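You operate a simulated robot arm through the tools that you are given. There is no shell and no other tool. Be economical: measure what you need, move in short steps, check, and stop when the job is done.

Carry out the task below with a simulated robot arm. There is one attempt and no reset: what you move stays moved.

JOB
Pack one ladle of rice into the red tub and snap its lid on.
Fine: yellow ladle, back in its place after; lid back on the steel pot, no spill.

Only the result counts: the job must be done as asked and must still hold three seconds after the hand-in. Knocking over, shifting, dropping, spilling or breaking anything else fails it. A push-on lid holds only when it is set on centred and level and pressed home; a screw cap is set on level and turned clockwise until tight.

ROBOT AND FRAMES
A 7-joint arm with a two-finger parallel gripper, fixed in place. Base frame: the origin is at the foot of the arm, x ahead of it, y to its left, z up. Units: m, degrees, N and s.
Its first joint turns from -66.0 to 66.0 degrees. Payload 1.57 kg.
Tool frame: the origin (TCP) lies between the finger pads and is the grasp point; the fingertips stand 0.03 m ahead of it; z points along the fingers, y is the line along which they close. Largest opening 0.11 m; finger width 0.024, thickness 0.012; the body of the gripper, 0.048 by 0.112 m, starts 0.078 m behind the TCP.
Orientation is told as [roll, pitch, yaw] about the base's x, y, z axes, in that order, counted from this pose: with the fingers straight down and closing along the base's y, the tool's x points along the base's -x, its y along +y and its z along -z.

CONTROLS
- The arm moves only by the tool apply_moves. Its argument "series" is one flat list of numbers, 7 for each row, row after row: the shift along the base's x, y, z in m, then the turn, a rotation vector about the base's x, y, z in degrees, then the finger opening in m, from 0 to 0.11. In form: [x, y, z, ax, ay, az, claw, x, y, z, ax, ay, az, claw, ...]. A call has 1 to 8 rows; each row is the pose to reach, as a shift and turn from the pose commanded when the call began. Each row takes 0.2 s and may step no farther than 0.05 m and 8.6 degrees from the row before; otherwise, or with a gripper value out of range, the whole call is refused. Where a pose cannot be reached the arm comes as near as it can. A force on the tool above 40 N (or 10 N above the force at the start of the call, whichever is more), or a blocked arm, ends the call early, and 0.2 s more pass. Each finger travels about 0.108 m/s and halts on what it meets, pressing with about 40 N; the grip force reading is that of the motor and also rises with nothing between the fingers. The clock runs only during rows and for 0.2 s after the last one: add rows that repeat a pose to give the fingers time. It gives the time, the measured TCP pose, the force on the tool (base axes), the opening and the grip force at its end, in the units of the frame above (readings bear some noise), and new pictures: "pictures" is both (left out), scene, wrist or none.
- Cameras (640 x 400 px; columns grow to the right, rows downward): "scene" is fixed at [0.1521, -0.3904, 1.4276]; the picture's right is [0.81, -0.59, 0.00], its down [-0.26, -0.36, -0.90] and it looks along [0.53, 0.73, -0.44] (base axes); focal length 245 px, centre (320, 200). "wrist" rides on the gripper at [-0.036, 0, -0.08] in the tool frame; the picture's right is [0.00, -1.00, 0.00], its down [0.97, 0.00, -0.24] and it looks along [0.24, 0.00, 0.97] (tool axes); focal length 218 px, centre (320, 200). There is no depth. A picture from a camera that has moved, and an enlarged one, comes with that camera's place and axes in the base frame and with its lens. The place of the scene camera against the robot may be out by one fixed shift of up to 0.018 m in any direction.
- close_up(camera, box): a new picture of the part [left, top, right, bottom] of that camera's present view, enlarged. It takes no simulated time.
- sign_off(): hands the job in; it is judged then, once.

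Go step by step. Nothing tells you positions but the pictures and the camera data: compare them with the known pose of the tool, close in by small moves and look again before you grip or let go. The budget is 120 turns and 150 pictures, counting those below and the enlarged ones. Unless the task says otherwise, let go and move clear before handing in, and close with one line.

The tools are called after "Request:" as a command line: name --argument value ..., lists and objects as JSON in quotes. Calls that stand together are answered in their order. apply_moves: Moves the arm, as the interface text tells. Its arguments: {"type":"object","properties":{"series":{"type":"array"},"pictures":{"type":"string","enum":["both","scene","wrist","none"]}},"required":["series"]} The other tools are called the same way: close_up (camera, box) takes an enlarged picture of a part of a camera's view; sign_off () hands the job in.

At the start:

```text
clock: 0.0
tool_pos: [0.3598, 0.0181, 1.3059]
tcp_rot: [0.0, -0.1, 0.0]
force: [-0.3, 0.0, -0.4]
finger_gap: 0.1099
grip_force: 0.0
```

scene: 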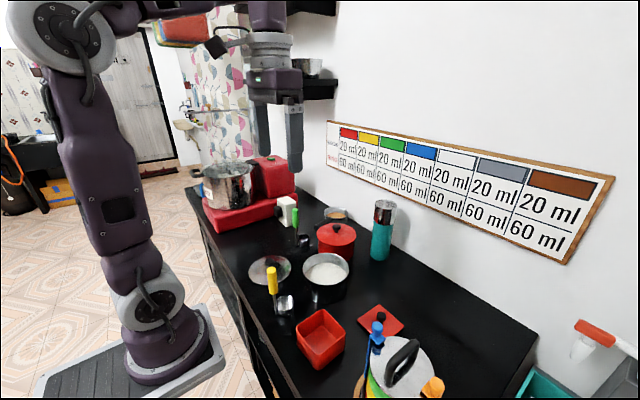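
wrist: 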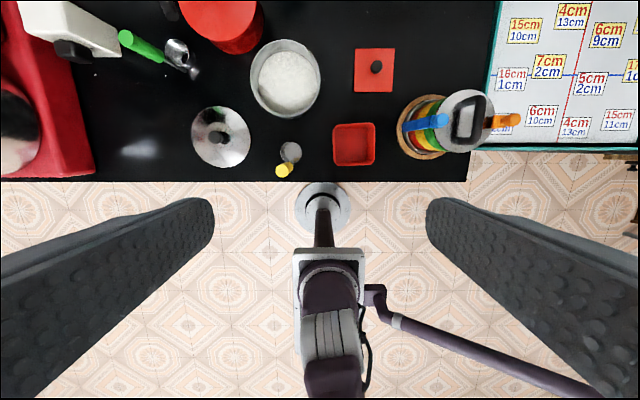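

I see a black counter with a steel pot of rice (lid lying beside it), a yellow-handled ladle, a red square tub with its red lid, and other things. I take enlarged pictures first.

Request:
close_up --camera "scene" --box '[230, 190, 450, 390]'

Request:
close_up --camera "wrist" --box '[160, 0, 520, 200]'

Request:
close_up --camera "scene" --box '[320, 110, 620, 270]'

```text
2.00 times, centred on (340, 290) of scene
camera zoom: at [0.1521, -0.3904, 1.4276], right [0.81, -0.59, 0.0], down [-0.26, -0.36, -0.9], along [0.53, 0.73, -0.44], focal length 490 px, centre (280, 20)
```

zoom: 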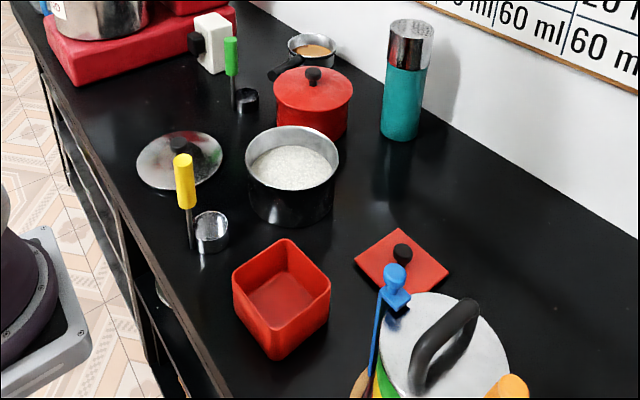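

```text
1.78 times, centred on (340, 100) of wrist
camera zoom: at [0.3958, 0.0173, 1.3851], right [0.0, -1.0, 0.0], down [-0.97, 0.0, 0.24], along [-0.24, 0.0, -0.97], focal length 388 px, centre (284, 378)
```

zoom: 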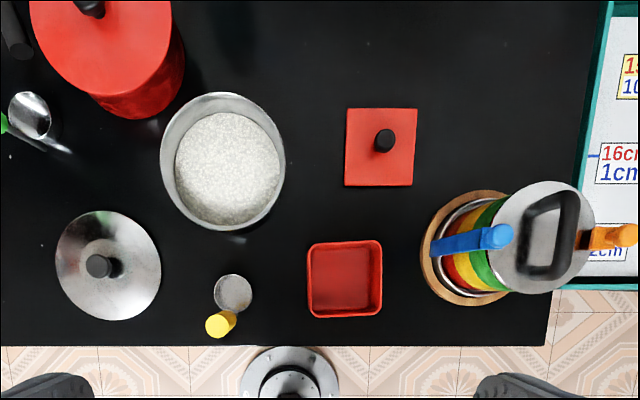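

```text
2.13 times, centred on (470, 190) of scene
camera zoom: at [0.1521, -0.3904, 1.4276], right [0.81, -0.59, 0.0], down [-0.26, -0.36, -0.9], along [0.53, 0.73, -0.44], focal length 523 px, centre (0, 221)
```

zoom: 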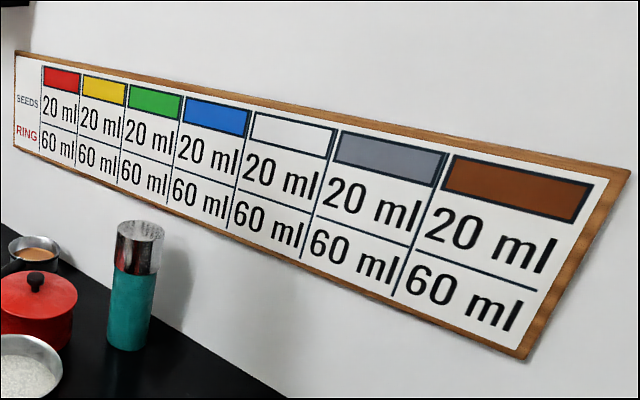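

Triangulating both views puts the counter near z≈0.79, the ladle cup near (0.38, 0.09), its upright yellow handle top near (0.35, 0.08, 0.98), and the rice pot near (0.53, 0.09). I move over them to measure more precisely.

Request:
apply_moves --series '[0.04, 0.015, -0.01, 0, 0, 0, 0.11, 0.08, 0.03, -0.03, 0, 0, 0, 0.11, 0.12, 0.045, -0.05, 0, 0, 0, 0.11, 0.14, 0.055, -0.08, 0, 0, 0, 0.11, 0.14, 0.06, -0.08, 0, 0, 0, 0.11]'

```text
clock: 1.2
tool_pos: [0.5016, 0.0783, 1.224]
tcp_rot: [0.1, 0.0, 0.0]
force: [-0.1, 0.0, 0.0]
finger_gap: 0.1101
grip_force: 0.0
camera wrist: at [0.5368, 0.0779, 1.3036], right [0.0, -1.0, 0.0], down [-0.97, 0.0, 0.24], along [-0.24, 0.0, -0.97], focal length 218 px, centre (320, 200)
```

scene: 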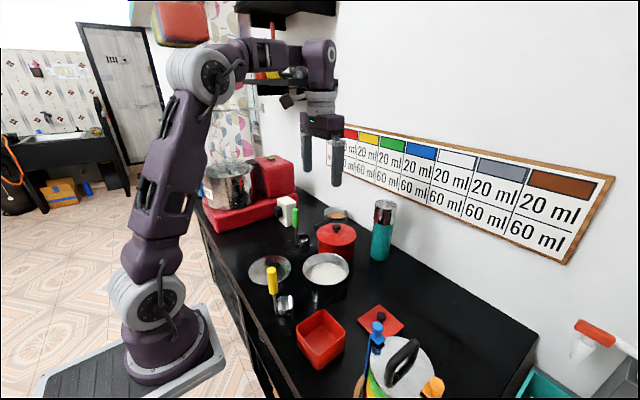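
wrist: 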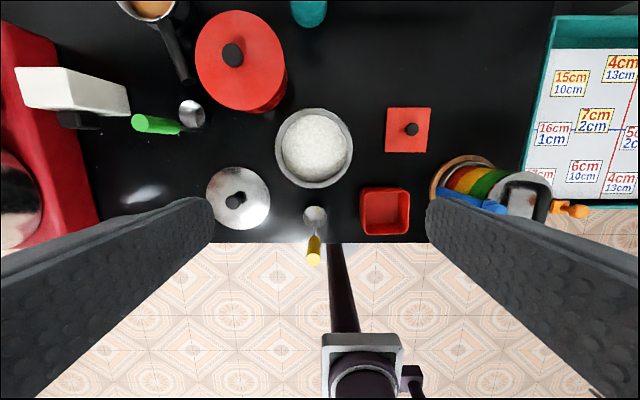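

Two wrist views agree: ladle cup centre (0.380, 0.092), handle (0.354, 0.086), pot (0.534, 0.089, rim z≈0.884), tub (0.398, -0.064, rim≈0.848), red lid (0.570, -0.115), steel lid (0.417, 0.270). I look closer at the ladle and tub before approaching.

Request:
close_up --camera "scene" --box '[240, 240, 360, 320]'

Request:
close_up --camera "wrist" --box '[200, 90, 440, 270]'

Request:
close_up --camera "scene" --box '[290, 295, 420, 375]'

```text
5.00 times, centred on (300, 280) of scene
camera zoom: at [0.1521, -0.3904, 1.4276], right [0.81, -0.59, 0.0], down [-0.26, -0.36, -0.9], along [0.53, 0.73, -0.44], focal length 1226 px, centre (420, -200)
```

zoom: 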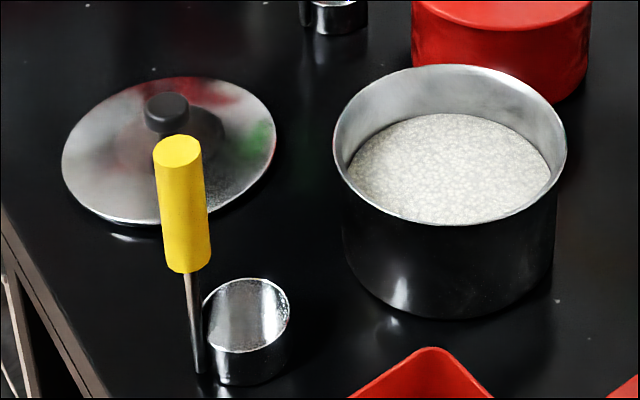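

```text
2.22 times, centred on (320, 180) of wrist
camera zoom: at [0.5368, 0.0779, 1.3036], right [0.0, -1.0, 0.0], down [-0.97, 0.0, 0.24], along [-0.24, 0.0, -0.97], focal length 485 px, centre (320, 244)
```

zoom: 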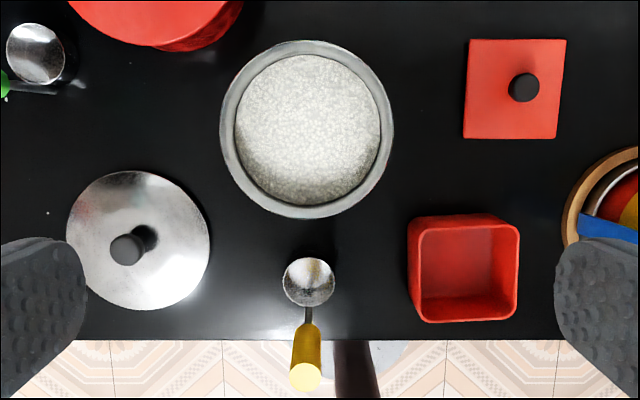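

```text
4.92 times, centred on (355, 335) of scene
camera zoom: at [0.1521, -0.3904, 1.4276], right [0.81, -0.59, 0.0], down [-0.26, -0.36, -0.9], along [0.53, 0.73, -0.44], focal length 1207 px, centre (148, -465)
```

zoom: 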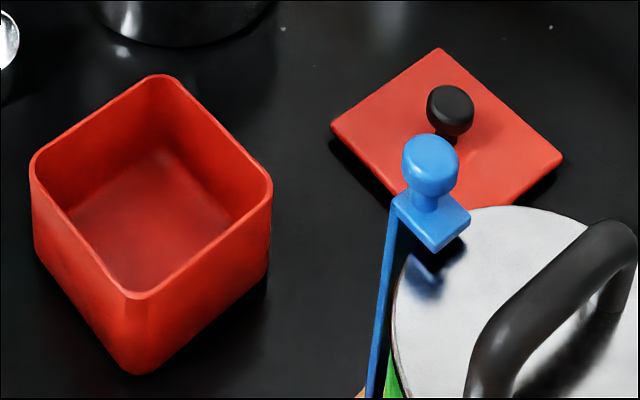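

The handle stands vertical near (0.352, 0.088), yellow part about z 0.89–0.98. I go above it and check in the wrist view.

Request:
apply_moves --series '[-0.03, 0.002, -0.03, 0, 0, 0, 0.11, -0.065, 0.004, -0.06, 0, 0, 0, 0.11, -0.1, 0.006, -0.09, 0, 0, 0, 0.11, -0.135, 0.008, -0.12, 0, 0, 0, 0.11, -0.15, 0.01, -0.144, 0, 0, 0, 0.08, -0.15, 0.01, -0.144, 0, 0, 0, 0.08]'

```text
clock: 2.6
tool_pos: [0.3528, 0.0873, 1.0816]
tcp_rot: [0.0, 0.0, 0.0]
force: [0.4, -0.6, 0.1]
finger_gap: 0.0799
grip_force: 0.0
camera wrist: at [0.3867, 0.0878, 1.1604], right [0.0, -1.0, 0.0], down [-0.97, 0.0, 0.24], along [-0.24, 0.0, -0.97], focal length 218 px, centre (320, 200)
```

scene: 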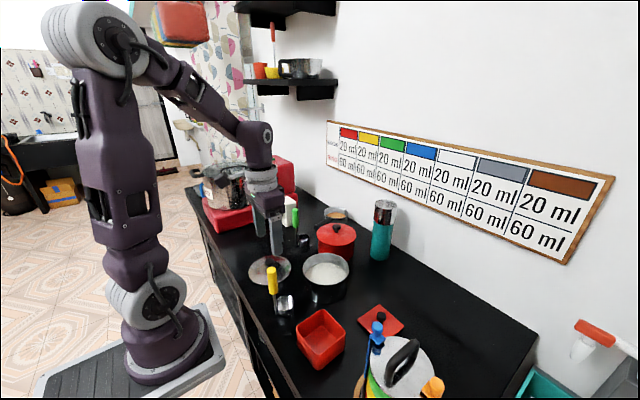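
wrist: 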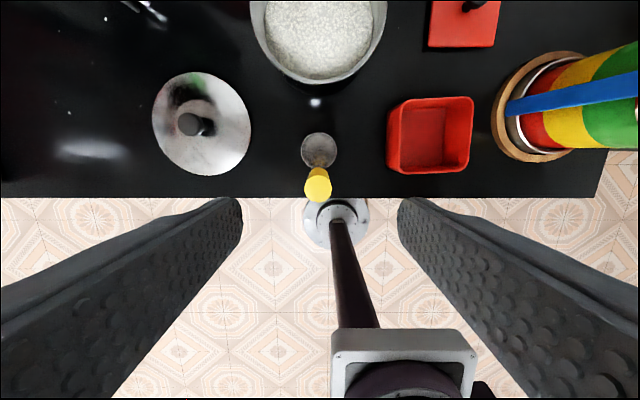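

The handle is centred under the tool to within 2 mm (top at z≈0.975). I lower to TCP z≈0.945 and check before closing.

Request:
apply_moves --series '[-0.001, 0.002, -0.04, 0, 0, 0, 0.08, -0.001, 0.002, -0.08, 0, 0, 0, 0.08, -0.001, 0.002, -0.115, 0, 0, 0, 0.08, -0.001, 0.002, -0.137, 0, 0, 0, 0.06, -0.001, 0.002, -0.137, 0, 0, 0, 0.06]'

Request:
close_up --camera "scene" --box '[220, 210, 340, 320]'

```text
clock: 3.8
tool_pos: [0.3503, 0.0925, 0.9421]
tcp_rot: [0.0, 0.0, 0.0]
force: [-0.2, 0.8, 1.2]
finger_gap: 0.06
grip_force: 0.0
camera wrist: at [0.385, 0.0919, 1.0211], right [0.0, -1.0, 0.0], down [-0.97, 0.0, 0.24], along [-0.24, 0.0, -0.97], focal length 218 px, centre (320, 200)
```

scene: 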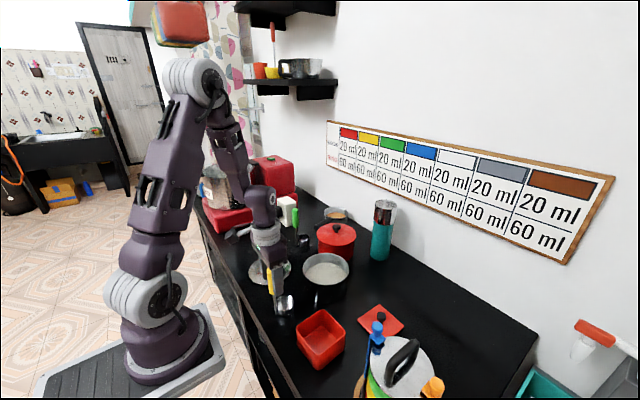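
wrist: 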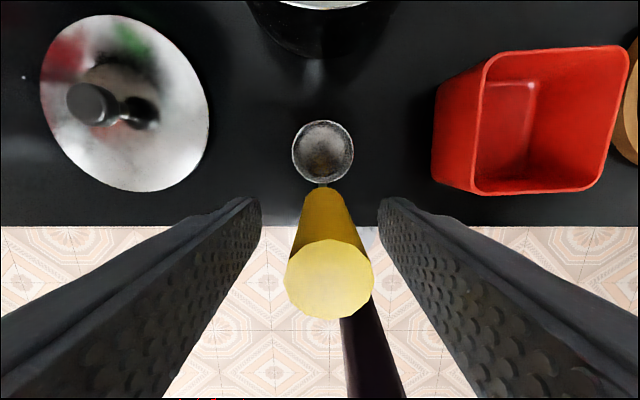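

```text
3.64 times, centred on (280, 265) of scene
camera zoom: at [0.1521, -0.3904, 1.4276], right [0.81, -0.59, 0.0], down [-0.26, -0.36, -0.9], along [0.53, 0.73, -0.44], focal length 891 px, centre (466, -36)
```

zoom: 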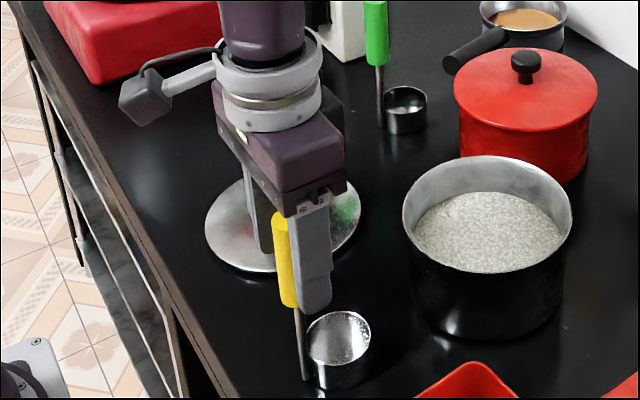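

The handle lies between the fingers, about 2 mm to the right of centre. I correct and close.

Request:
apply_moves --series '[0.001, -0.002, 0, 0, 0, 0, 0.06, 0.001, -0.002, 0, 0, 0, 0, 0.03, 0.001, -0.002, 0, 0, 0, 0, 0.01, 0.001, -0.002, 0, 0, 0, 0, 0.01, 0.001, -0.002, 0, 0, 0, 0, 0.01]' --pictures "wrist"

```text
clock: 5.0
tool_pos: [0.3514, 0.09, 0.9423]
tcp_rot: [0.0, 0.0, -0.1]
force: [0.3, -0.2, 0.0]
finger_gap: 0.0232
grip_force: 35.6
camera wrist: at [0.3864, 0.0894, 1.022], right [0.0, -1.0, 0.0], down [-0.97, 0.0, 0.24], along [-0.24, 0.0, -0.97], focal length 218 px, centre (320, 200)
```

wrist: 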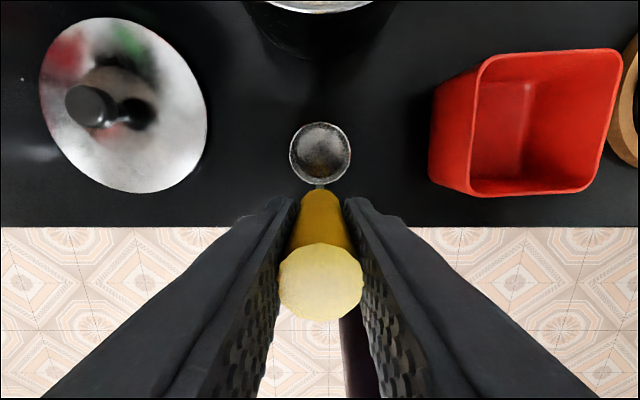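

The ladle is held firmly; the home TCP is (0.351, 0.090, 0.942). I lift it straight up and carry it over the pot.

Request:
apply_moves --series '[0, 0, 0.03, 0, 0, 0, 0.01, 0, 0, 0.07, 0, 0, 0, 0.01, 0, 0, 0.11, 0, 0, 0, 0.01, 0, 0, 0.15, 0, 0, 0, 0.01, 0.045, 0, 0.15, 0, 0, 0, 0.01, 0.09, 0, 0.15, 0, 0, 0, 0.01, 0.13, 0, 0.15, 0, 0, 0, 0.01, 0.154, 0, 0.15, 0, 0, 0, 0.01]'

Request:
close_up --camera "scene" --box '[260, 200, 400, 300]'

```text
clock: 6.8
tool_pos: [0.5041, 0.0873, 1.0982]
tcp_rot: [-0.1, 0.1, 0.0]
force: [-0.2, 0.2, 0.1]
finger_gap: 0.0233
grip_force: 35.3
camera wrist: at [0.5402, 0.0869, 1.1766], right [0.0, -1.0, 0.0], down [-0.97, 0.0, 0.24], along [-0.24, 0.0, -0.97], focal length 218 px, centre (320, 200)
```

scene: 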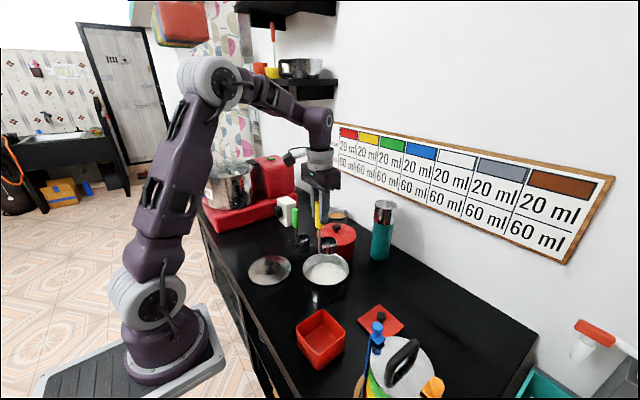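
wrist: 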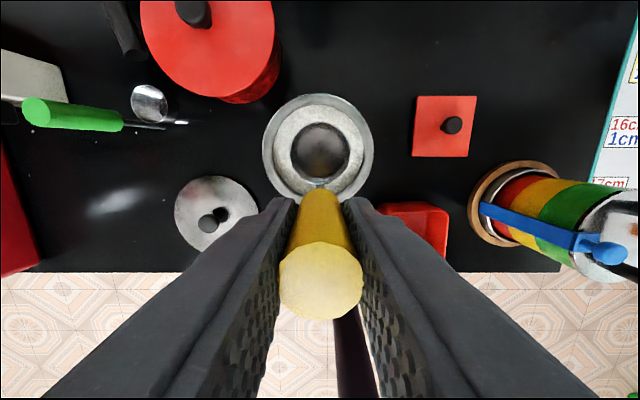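

```text
4.00 times, centred on (330, 250) of scene
camera zoom: at [0.1521, -0.3904, 1.4276], right [0.81, -0.59, 0.0], down [-0.26, -0.36, -0.9], along [0.53, 0.73, -0.44], focal length 980 px, centre (280, 0)
```

zoom: 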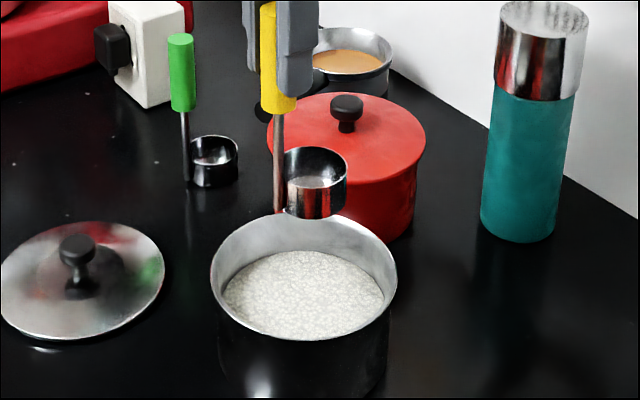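

The cup hangs centred over the pot. I lower it in stages until it touches the rice, watching the force.

Request:
apply_moves --series '[0.002, 0, -0.04, 0, 0, 0, 0.01, 0.002, 0, -0.075, 0, 0, 0, 0.01, 0.002, 0, -0.095, 0, 0, 0, 0.01, 0.002, 0, -0.105, 0, 0, 0, 0.01, 0.002, 0, -0.112, 0, 0, 0, 0.01, 0.002, 0, -0.118, 0, 0, 0, 0.01]'

Request:
close_up --camera "scene" --box '[280, 200, 400, 300]'

```text
clock: 8.2
tool_pos: [0.5056, 0.0874, 0.9769]
tcp_rot: [0.0, 0.1, 0.0]
force: [0.0, 0.0, -1.5]
finger_gap: 0.023
grip_force: 35.4
camera wrist: at [0.5413, 0.0867, 1.0558], right [0.0, -1.0, 0.0], down [-0.97, 0.0, 0.24], along [-0.24, 0.0, -0.97], focal length 218 px, centre (320, 200)
```

scene: 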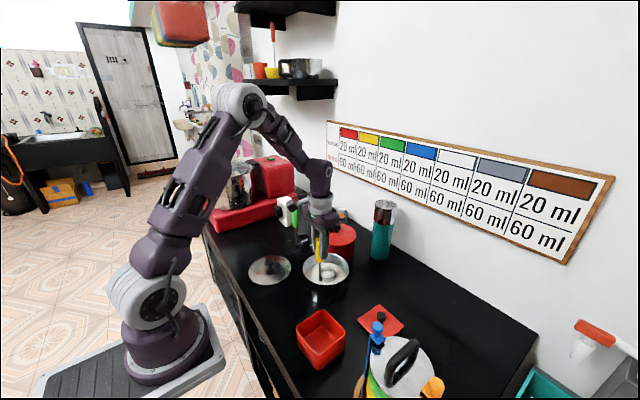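
wrist: 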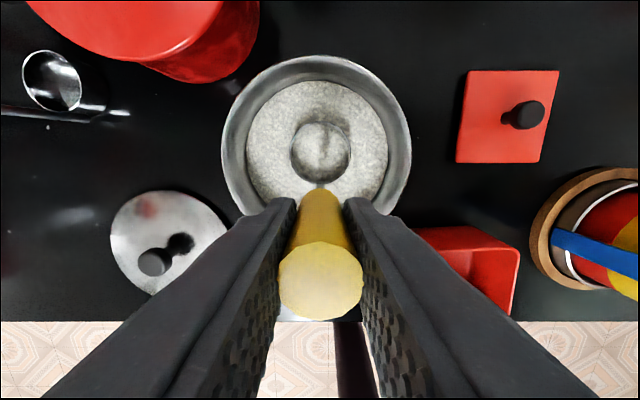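

```text
4.00 times, centred on (340, 250) of scene
camera zoom: at [0.1521, -0.3904, 1.4276], right [0.81, -0.59, 0.0], down [-0.26, -0.36, -0.9], along [0.53, 0.73, -0.44], focal length 980 px, centre (240, 0)
```

zoom: 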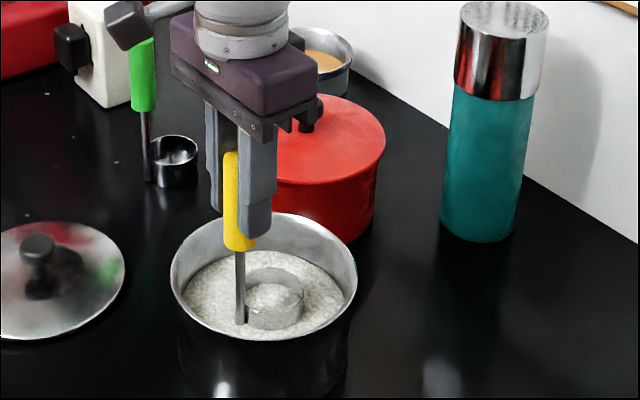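

The cup seems to hold rice already; I look closely.

Request:
close_up --camera "wrist" --box '[240, 90, 400, 220]'

Request:
close_up --camera "scene" --box '[310, 245, 370, 290]'

```text
3.08 times, centred on (320, 155) of wrist
camera zoom: at [0.5413, 0.0867, 1.0558], right [0.0, -1.0, 0.0], down [-0.97, 0.0, 0.24], along [-0.24, 0.0, -0.97], focal length 672 px, centre (320, 338)
```

zoom: 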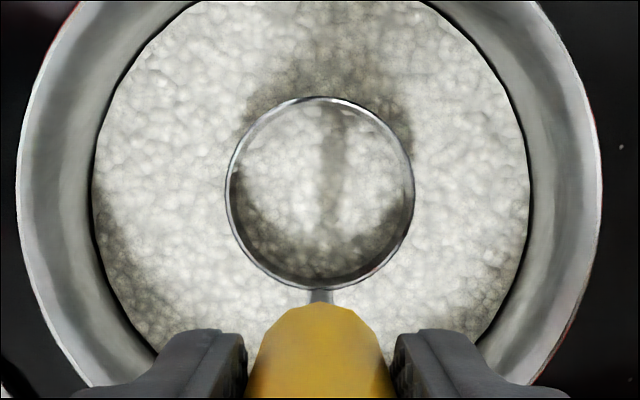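

```text
8.89 times, centred on (340, 268) of scene
camera zoom: at [0.1521, -0.3904, 1.4276], right [0.81, -0.59, 0.0], down [-0.26, -0.36, -0.9], along [0.53, 0.73, -0.44], focal length 2179 px, centre (142, -400)
```

zoom: 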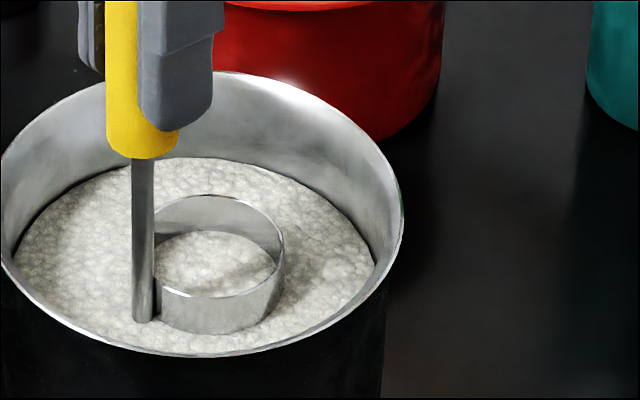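

The rim still stands about 1.5–2 cm above the rice. I lower further, slowly.

Request:
apply_moves --series '[0, 0, -0.006, 0, 0, 0, 0.01, 0, 0, -0.011, 0, 0, 0, 0.01, 0, 0, -0.016, 0, 0, 0, 0.01, 0, 0, -0.02, 0, 0, 0, 0.01, 0, 0, -0.02, 0, 0, 0, 0.01]' --pictures "none"

Request:
close_up --camera "scene" --box '[310, 245, 370, 290]'

Request:
close_up --camera "wrist" --box '[240, 90, 400, 220]'

```text
clock: 9.4
tool_pos: [0.5066, 0.0869, 0.9557]
tcp_rot: [0.1, 0.0, 0.0]
force: [-0.1, -0.9, -1.0]
finger_gap: 0.0232
grip_force: 35.6
```

```text
8.89 times, centred on (340, 268) of scene
camera zoom: at [0.1521, -0.3904, 1.4276], right [0.81, -0.59, 0.0], down [-0.26, -0.36, -0.9], along [0.53, 0.73, -0.44], focal length 2179 px, centre (142, -400)
```

zoom: 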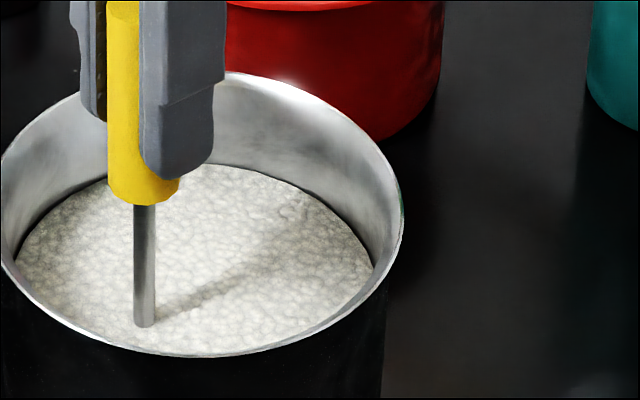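

```text
3.08 times, centred on (320, 155) of wrist
camera zoom: at [0.5422, 0.0871, 1.0351], right [0.0, -1.0, 0.0], down [-0.97, 0.0, 0.24], along [-0.24, 0.0, -0.97], focal length 672 px, centre (320, 338)
```

zoom: 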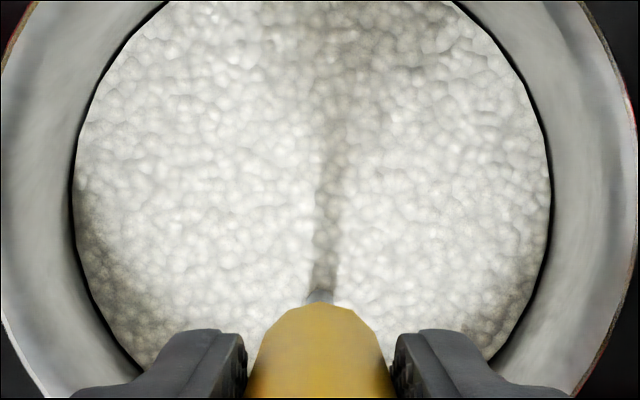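

The cup is submerged. I lift it slowly and see whether it comes out full.

Request:
apply_moves --series '[0, 0, 0, 0, 0, 0, 0.01, 0, 0, 0.008, 0, 0, 0, 0.01, 0, 0, 0.016, 0, 0, 0, 0.01, 0, 0, 0.024, 0, 0, 0, 0.01, 0, 0, 0.035, 0, 0, 0, 0.01, 0, 0, 0.05, 0, 0, 0, 0.01, 0, 0, 0.065, 0, 0, 0, 0.01, 0, 0, 0.07, 0, 0, 0, 0.01]' --pictures "none"

Request:
close_up --camera "scene" --box '[300, 220, 380, 290]'

Request:
close_up --camera "wrist" --box '[240, 90, 400, 220]'

```text
clock: 11.2
tool_pos: [0.5068, 0.0876, 1.0256]
tcp_rot: [0.1, -0.1, 0.0]
force: [1.0, 0.2, -1.3]
finger_gap: 0.0233
grip_force: 35.8
```

```text
5.71 times, centred on (340, 255) of scene
camera zoom: at [0.1521, -0.3904, 1.4276], right [0.81, -0.59, 0.0], down [-0.26, -0.36, -0.9], along [0.53, 0.73, -0.44], focal length 1401 px, centre (206, -114)
```

zoom: 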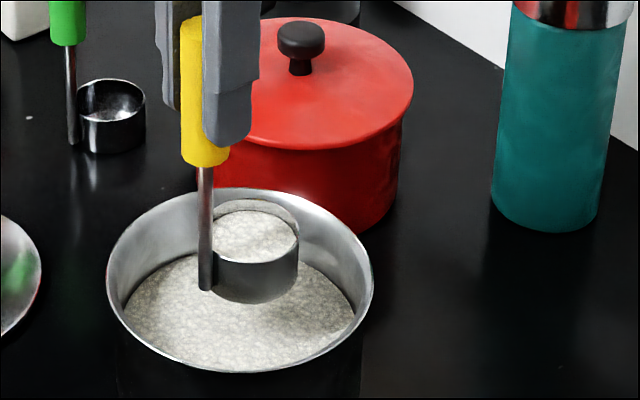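

```text
3.08 times, centred on (320, 155) of wrist
camera zoom: at [0.5418, 0.0878, 1.1048], right [0.0, -1.0, 0.0], down [-0.97, 0.0, 0.24], along [-0.24, 0.0, -0.97], focal length 672 px, centre (320, 338)
```

zoom: 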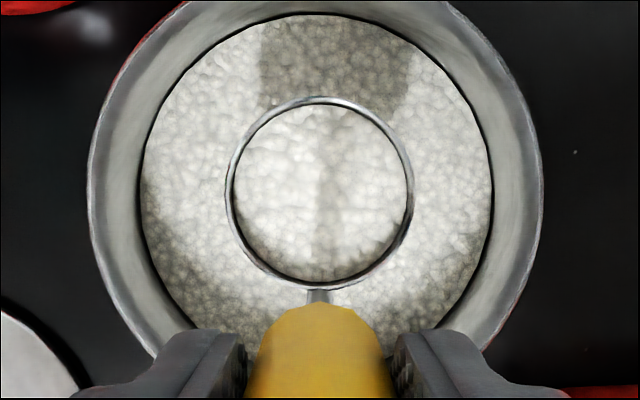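

The cup came out full with no heap. I raise it clear of the pot and carry it level, at moderate speed, towards the tub.

Request:
apply_moves --series '[0, 0, 0.02, 0, 0, 0, 0.01, 0, 0, 0.045, 0, 0, 0, 0.01, 0, 0, 0.065, 0, 0, 0, 0.01, 0, 0, 0.07, 0, 0, 0, 0.01, -0.01, -0.013, 0.07, 0, 0, 0, 0.01, -0.03, -0.04, 0.07, 0, 0, 0, 0.01, -0.05, -0.067, 0.07, 0, 0, 0, 0.01, -0.068, -0.092, 0.07, 0, 0, 0, 0.01]' --pictures "none"

Request:
apply_moves --series '[-0.015, -0.02, 0, 0, 0, 0, 0.01, -0.035, -0.046, 0, 0, 0, 0, 0.01, -0.055, -0.072, 0, 0, 0, 0, 0.01, -0.067, -0.088, 0, 0, 0, 0, 0.01, -0.069, -0.091, 0, 0, 0, 0, 0.01]'

```text
clock: 13.0
tool_pos: [0.4374, -0.0044, 1.0974]
tcp_rot: [0.1, -0.1, -0.1]
force: [0.0, 0.7, -1.8]
finger_gap: 0.0232
grip_force: 35.4
```

```text
clock: 14.2
tool_pos: [0.3685, -0.0952, 1.096]
tcp_rot: [0.0, 0.0, 0.0]
force: [-0.1, 0.9, -1.2]
finger_gap: 0.0234
grip_force: 35.7
camera wrist: at [0.4046, -0.0956, 1.1752], right [0.0, -1.0, 0.0], down [-0.97, 0.0, 0.24], along [-0.24, 0.0, -0.97], focal length 218 px, centre (320, 200)
```

scene: 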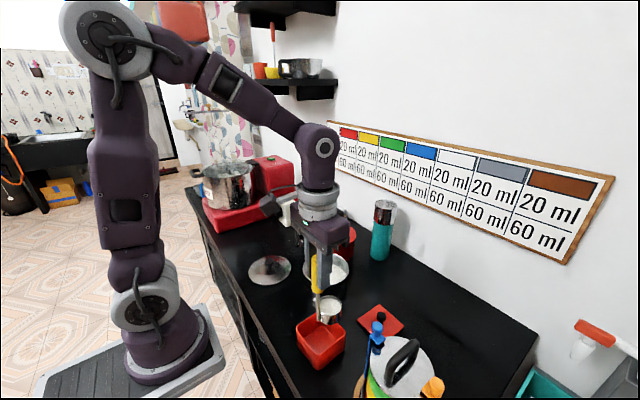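
wrist: 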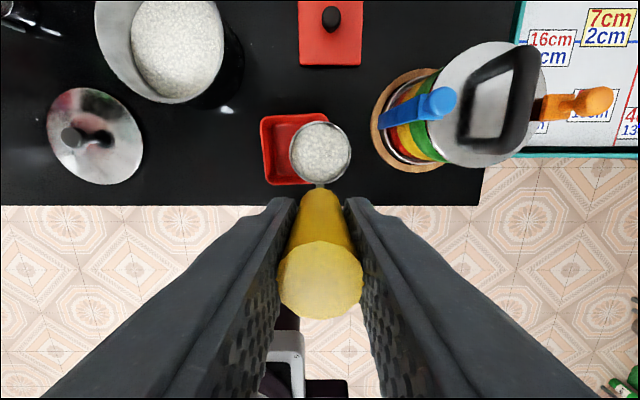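

The full cup is beside/over the tub with its +y lip above the tub's middle. I tilt about the x axis with the lip as pivot, first to 32°.

Request:
apply_moves --series '[0, 0.0181, 0, -8, 0, 0, 0.01, 0, 0.0364, -0.005, -16, 0, 0, 0.01, 0, 0.0545, -0.0135, -24, 0, 0, 0.01, 0, 0.0721, -0.0246, -32, 0, 0, 0.01]'

Request:
close_up --camera "scene" --box '[270, 270, 390, 370]'

```text
clock: 15.2
tool_pos: [0.3704, -0.0223, 1.0709]
tcp_rot: [-32.1, 0.0, 0.1]
force: [0.0, 0.1, -1.3]
finger_gap: 0.0233
grip_force: 35.1
camera wrist: at [0.4054, 0.0194, 1.1379], right [0.0, -0.85, 0.53], down [-0.97, 0.13, 0.2], along [-0.24, -0.52, -0.82], focal length 218 px, centre (320, 200)
```

scene: 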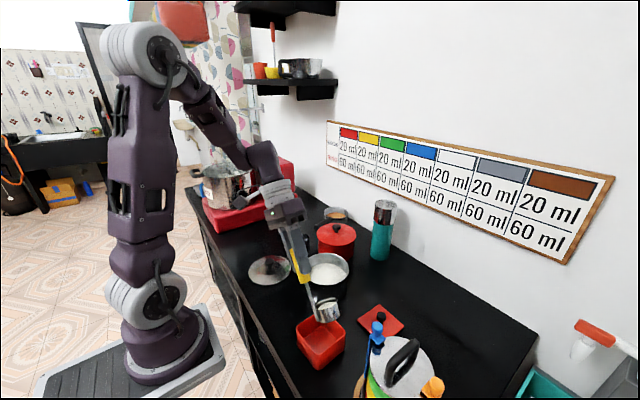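
wrist: 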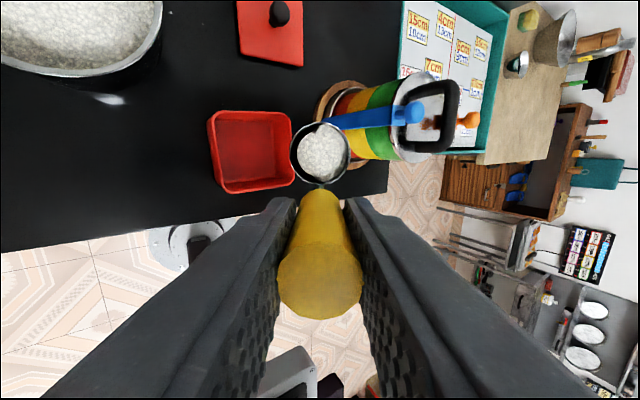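

```text
4.00 times, centred on (330, 320) of scene
camera zoom: at [0.1521, -0.3904, 1.4276], right [0.81, -0.59, 0.0], down [-0.26, -0.36, -0.9], along [0.53, 0.73, -0.44], focal length 980 px, centre (280, -280)
```

zoom: 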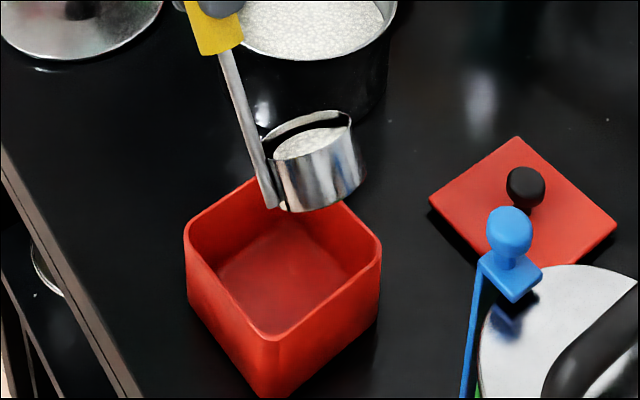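

Rice is still held. I continue to 64° with the same pivot.

Request:
apply_moves --series '[0, 0.0167, -0.0074, -8, 0, 0, 0.01, 0, 0.0323, -0.0169, -16, 0, 0, 0.01, 0, 0.0463, -0.0286, -24, 0, 0, 0.01, 0, 0.0587, -0.0421, -32, 0, 0, 0.01]'

Request:
close_up --camera "scene" --box '[270, 270, 390, 370]'

```text
clock: 16.2
tool_pos: [0.3694, 0.0362, 1.0296]
tcp_rot: [-64.1, -0.1, 0.0]
force: [-0.2, 0.2, -0.2]
finger_gap: 0.0233
grip_force: 35.8
camera wrist: at [0.4043, 0.1073, 1.0645], right [0.0, -0.44, 0.9], down [-0.97, 0.22, 0.1], along [-0.24, -0.87, -0.42], focal length 218 px, centre (320, 200)
```

scene: 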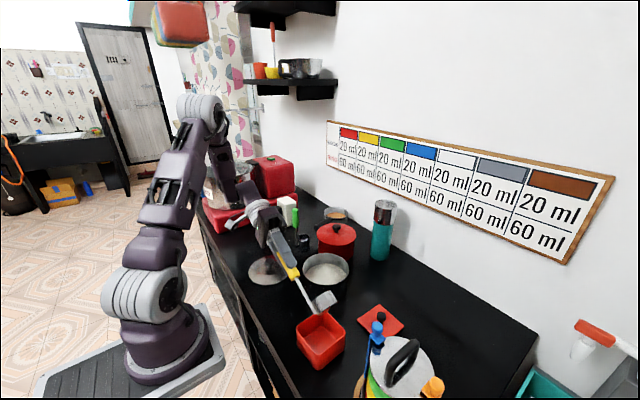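
wrist: 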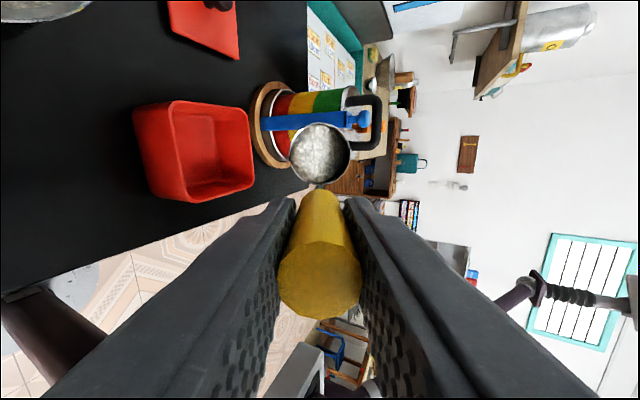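

```text
4.00 times, centred on (330, 320) of scene
camera zoom: at [0.1521, -0.3904, 1.4276], right [0.81, -0.59, 0.0], down [-0.26, -0.36, -0.9], along [0.53, 0.73, -0.44], focal length 980 px, centre (280, -280)
```

zoom: 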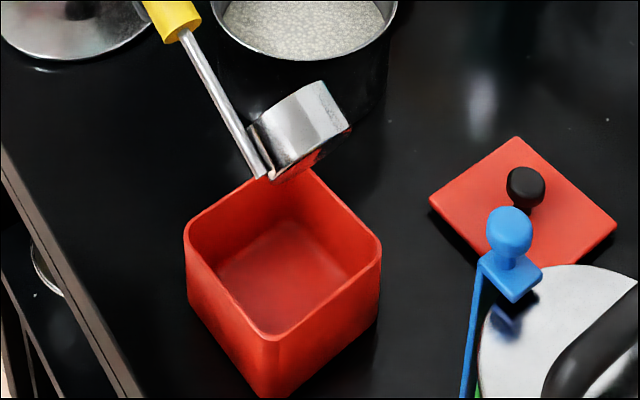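

The cup still appears to hold rice; the lip is above the tub's middle. I continue to about 88°.

Request:
apply_moves --series '[0, 0.0102, -0.0151, -8, 0, 0, 0.01, 0, 0.0184, -0.0315, -16, 0, 0, 0.01, 0, 0.0243, -0.0489, -24, 0, 0, 0.01, 0, 0.0243, -0.0489, -24, 0, 0, 0.01]'

Request:
close_up --camera "scene" --box '[270, 270, 390, 370]'

Request:
close_up --camera "wrist" --box '[260, 110, 380, 200]'

```text
clock: 17.2
tool_pos: [0.37, 0.0614, 0.9823]
tcp_rot: [-88.1, -0.1, 0.0]
force: [-0.9, -0.3, -0.9]
finger_gap: 0.023
grip_force: 35.7
camera wrist: at [0.4055, 0.1407, 0.9845], right [0.0, -0.03, 1.0], down [-0.97, 0.24, 0.01], along [-0.24, -0.97, -0.03], focal length 218 px, centre (320, 200)
```

scene: 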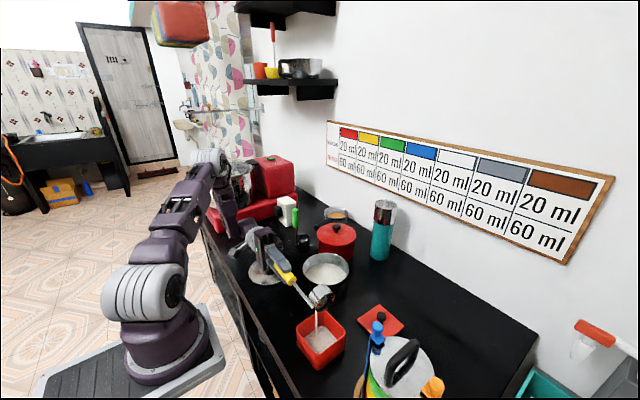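
wrist: 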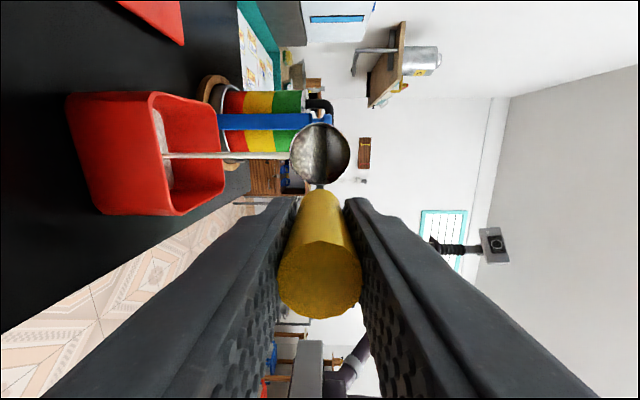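

```text
4.00 times, centred on (330, 320) of scene
camera zoom: at [0.1521, -0.3904, 1.4276], right [0.81, -0.59, 0.0], down [-0.26, -0.36, -0.9], along [0.53, 0.73, -0.44], focal length 980 px, centre (280, -280)
```

zoom: 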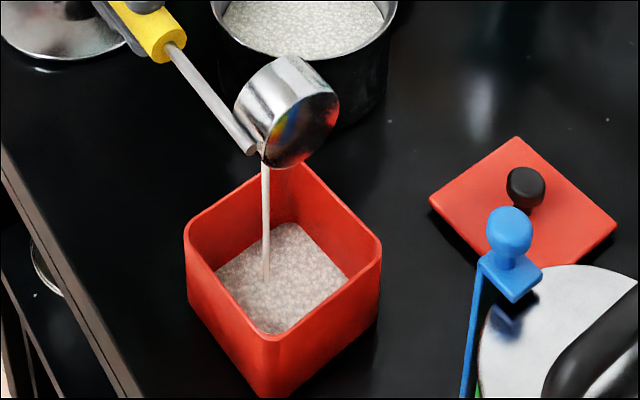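

```text
4.44 times, centred on (320, 155) of wrist
camera zoom: at [0.4055, 0.1407, 0.9845], right [0.0, -0.03, 1.0], down [-0.97, 0.24, 0.01], along [-0.24, -0.97, -0.03], focal length 970 px, centre (320, 400)
```

zoom: 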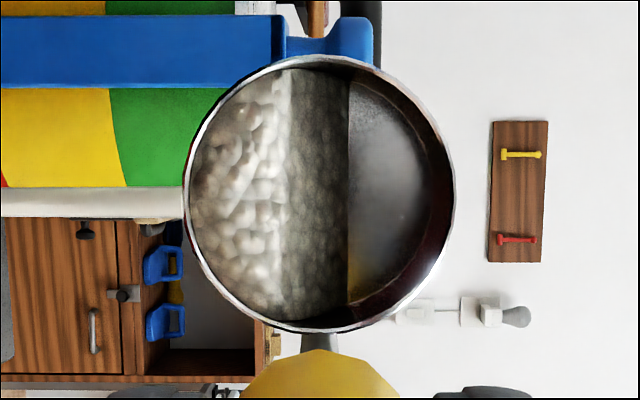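

Rice is flowing into the tub. I tilt on to 104° keeping the wrist at its height so that it stays clear of the steel lid.

Request:
apply_moves --series '[0, 0.003, 0.002, -8, 0, 0, 0.01, 0, 0.004, 0.004, -16, 0, 0, 0.01, 0, 0.004, 0.004, -16, 0, 0, 0.01, 0, 0.004, 0.004, -16, 0, 0, 0.01]'

Request:
close_up --camera "wrist" --box '[260, 110, 380, 200]'

```text
clock: 18.2
tool_pos: [0.3696, 0.0638, 0.985]
tcp_rot: [-103.9, 0.0, 0.1]
force: [0.1, -0.2, -1.5]
finger_gap: 0.0231
grip_force: 35.7
camera wrist: at [0.405, 0.1412, 0.9656], right [0.0, 0.24, 0.97], down [-0.97, 0.23, -0.06], along [-0.24, -0.94, 0.24], focal length 218 px, centre (320, 200)
```

scene: 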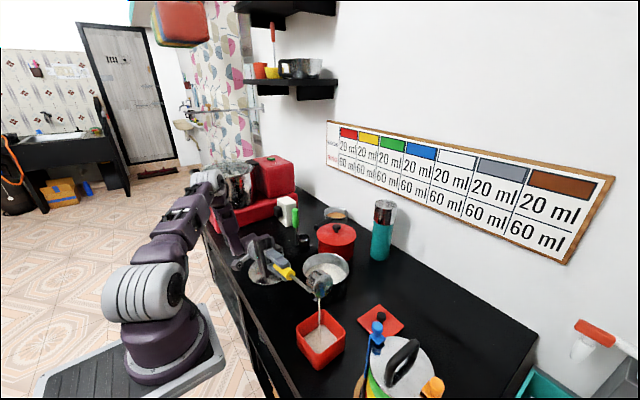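
wrist: 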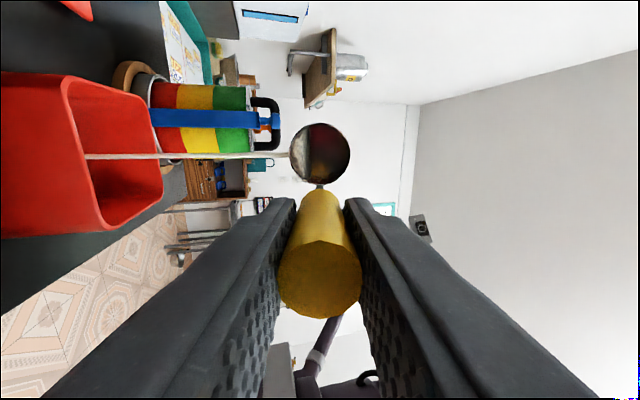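

```text
4.44 times, centred on (320, 155) of wrist
camera zoom: at [0.405, 0.1412, 0.9656], right [0.0, 0.24, 0.97], down [-0.97, 0.23, -0.06], along [-0.24, -0.94, 0.24], focal length 970 px, centre (320, 400)
```

zoom: 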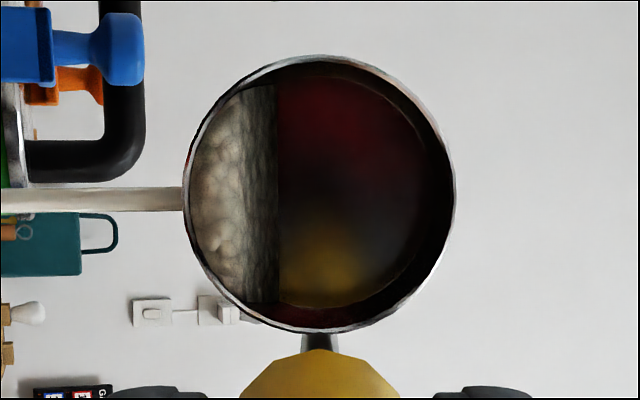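

It keeps emptying. I hold for a second, then look.

Request:
apply_moves --series '[0, 0, 0, 0, 0, 0, 0.01, 0, 0, 0, 0, 0, 0, 0.01, 0, 0, 0, 0, 0, 0, 0.01, 0, 0, 0, 0, 0, 0, 0.01, 0, 0, 0, 0, 0, 0, 0.01]' --pictures "none"

Request:
close_up --camera "wrist" --box '[260, 110, 380, 200]'

Request:
close_up --camera "scene" --box '[220, 210, 390, 370]'

```text
clock: 19.4
tool_pos: [0.3689, 0.0658, 0.9857]
tcp_rot: [-103.9, 0.1, 0.0]
force: [0.0, 0.0, -0.7]
finger_gap: 0.023
grip_force: 35.9
```

```text
4.44 times, centred on (320, 155) of wrist
camera zoom: at [0.405, 0.1412, 0.9656], right [0.0, 0.24, 0.97], down [-0.97, 0.23, -0.06], along [-0.24, -0.94, 0.23], focal length 970 px, centre (320, 400)
```

zoom: 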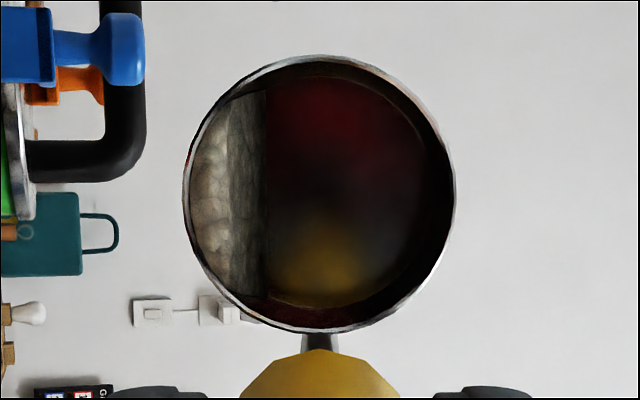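

```text
2.50 times, centred on (305, 290) of scene
camera zoom: at [0.1521, -0.3904, 1.4276], right [0.81, -0.59, 0.0], down [-0.26, -0.36, -0.9], along [0.53, 0.73, -0.44], focal length 613 px, centre (358, -25)
```

zoom: 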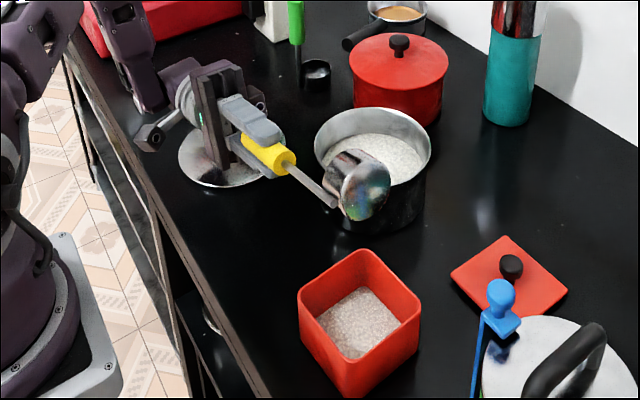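

Flow stopped at the grain's rest angle with some rice left, so I tilt to 120° while raising the wrist for clearance over the steel lid.

Request:
apply_moves --series '[0, 0, 0.015, 0, 0, 0, 0.01, 0, -0.001, 0.025, -8, 0, 0, 0.01, 0, -0.005, 0.035, -16, 0, 0, 0.01, 0, -0.005, 0.035, -16, 0, 0, 0.01, 0, -0.005, 0.035, -16, 0, 0, 0.01, 0, -0.005, 0.035, -16, 0, 0, 0.01]' --pictures "scene"

Request:
close_up --camera "wrist" --box '[260, 110, 380, 200]'

Request:
close_up --camera "scene" --box '[220, 210, 390, 370]'

```text
clock: 20.8
tool_pos: [0.3691, 0.0615, 1.0196]
tcp_rot: [-120.0, 0.0, 0.0]
force: [-0.3, 0.2, -1.1]
finger_gap: 0.0232
grip_force: 36.2
```

scene: 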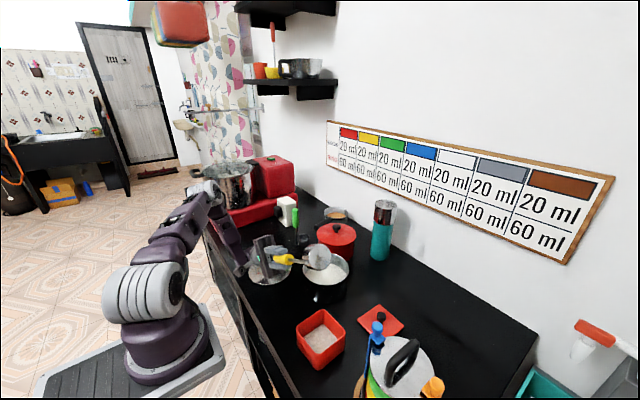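

```text
4.44 times, centred on (320, 155) of wrist
camera zoom: at [0.404, 0.1286, 0.9797], right [0.0, 0.5, 0.87], down [-0.97, 0.21, -0.12], along [-0.24, -0.84, 0.49], focal length 970 px, centre (320, 400)
```

zoom: 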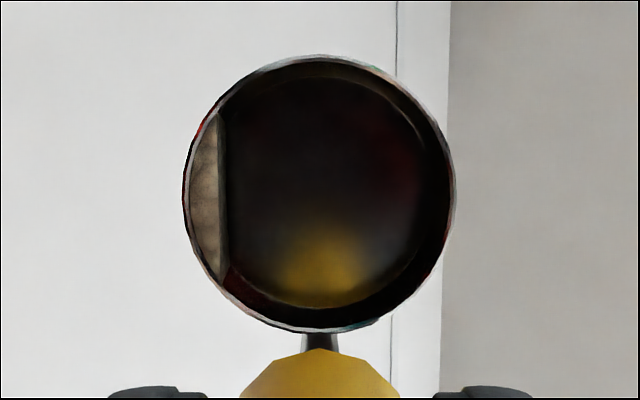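

```text
2.50 times, centred on (305, 290) of scene
camera zoom: at [0.1521, -0.3904, 1.4276], right [0.81, -0.59, 0.0], down [-0.26, -0.36, -0.9], along [0.53, 0.73, -0.44], focal length 613 px, centre (358, -25)
```

zoom: 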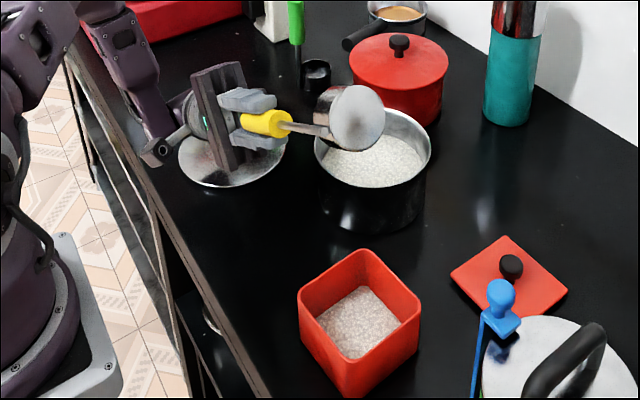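

Nearly empty. One more tilt to 132°, raising again.

Request:
apply_moves --series '[0, -0.005, 0.02, -6, 0, 0, 0.01, 0, -0.013, 0.035, -12, 0, 0, 0.01, 0, -0.013, 0.035, -12, 0, 0, 0.01, 0, -0.013, 0.035, -12, 0, 0, 0.01, 0, -0.013, 0.035, -12, 0, 0, 0.01]' --pictures "none"

Request:
close_up --camera "wrist" --box '[260, 110, 380, 200]'

Request:
close_up --camera "scene" --box '[180, 150, 400, 370]'

```text
clock: 22.0
tool_pos: [0.3696, 0.0473, 1.0544]
tcp_rot: [-132.0, 0.0, 0.1]
force: [-0.1, 0.4, -0.6]
finger_gap: 0.0233
grip_force: 34.8
```

```text
4.44 times, centred on (320, 155) of wrist
camera zoom: at [0.4049, 0.1062, 1.0007], right [0.0, 0.67, 0.74], down [-0.97, 0.18, -0.16], along [-0.24, -0.72, 0.65], focal length 970 px, centre (320, 400)
```

zoom: 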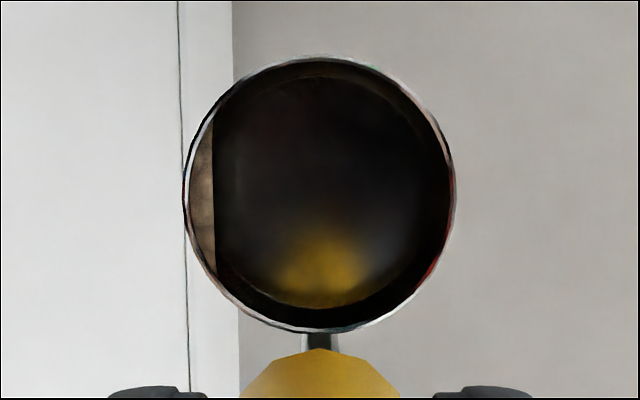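

```text
1.82 times, centred on (290, 260) of scene
camera zoom: at [0.1521, -0.3904, 1.4276], right [0.81, -0.59, 0.0], down [-0.26, -0.36, -0.9], along [0.53, 0.73, -0.44], focal length 446 px, centre (374, 91)
```

zoom: 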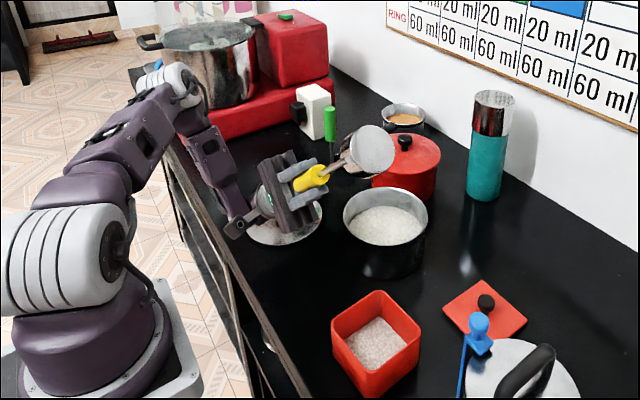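

Only a sliver remains; I hold one more second to let it drain.

Request:
apply_moves --series '[0, 0, 0, 0, 0, 0, 0.01, 0, -0.006, 0.02, -8, 0, 0, 0.01, 0, -0.006, 0.02, -8, 0, 0, 0.01, 0, -0.006, 0.02, -8, 0, 0, 0.01, 0, -0.006, 0.02, -8, 0, 0, 0.01, 0, -0.006, 0.02, -8, 0, 0, 0.01]' --pictures "none"

Request:
close_up --camera "wrist" --box '[260, 110, 380, 200]'

```text
clock: 23.4
tool_pos: [0.3705, 0.0401, 1.0754]
tcp_rot: [-140.0, 0.0, 0.0]
force: [0.1, 0.9, -0.2]
finger_gap: 0.0232
grip_force: 35.8
```

```text
4.44 times, centred on (320, 155) of wrist
camera zoom: at [0.4056, 0.0904, 1.0136], right [0.0, 0.77, 0.64], down [-0.97, 0.15, -0.18], along [-0.24, -0.62, 0.74], focal length 970 px, centre (320, 400)
```

zoom: 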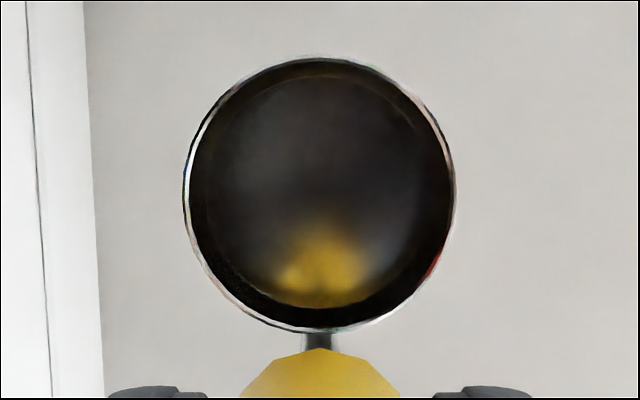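

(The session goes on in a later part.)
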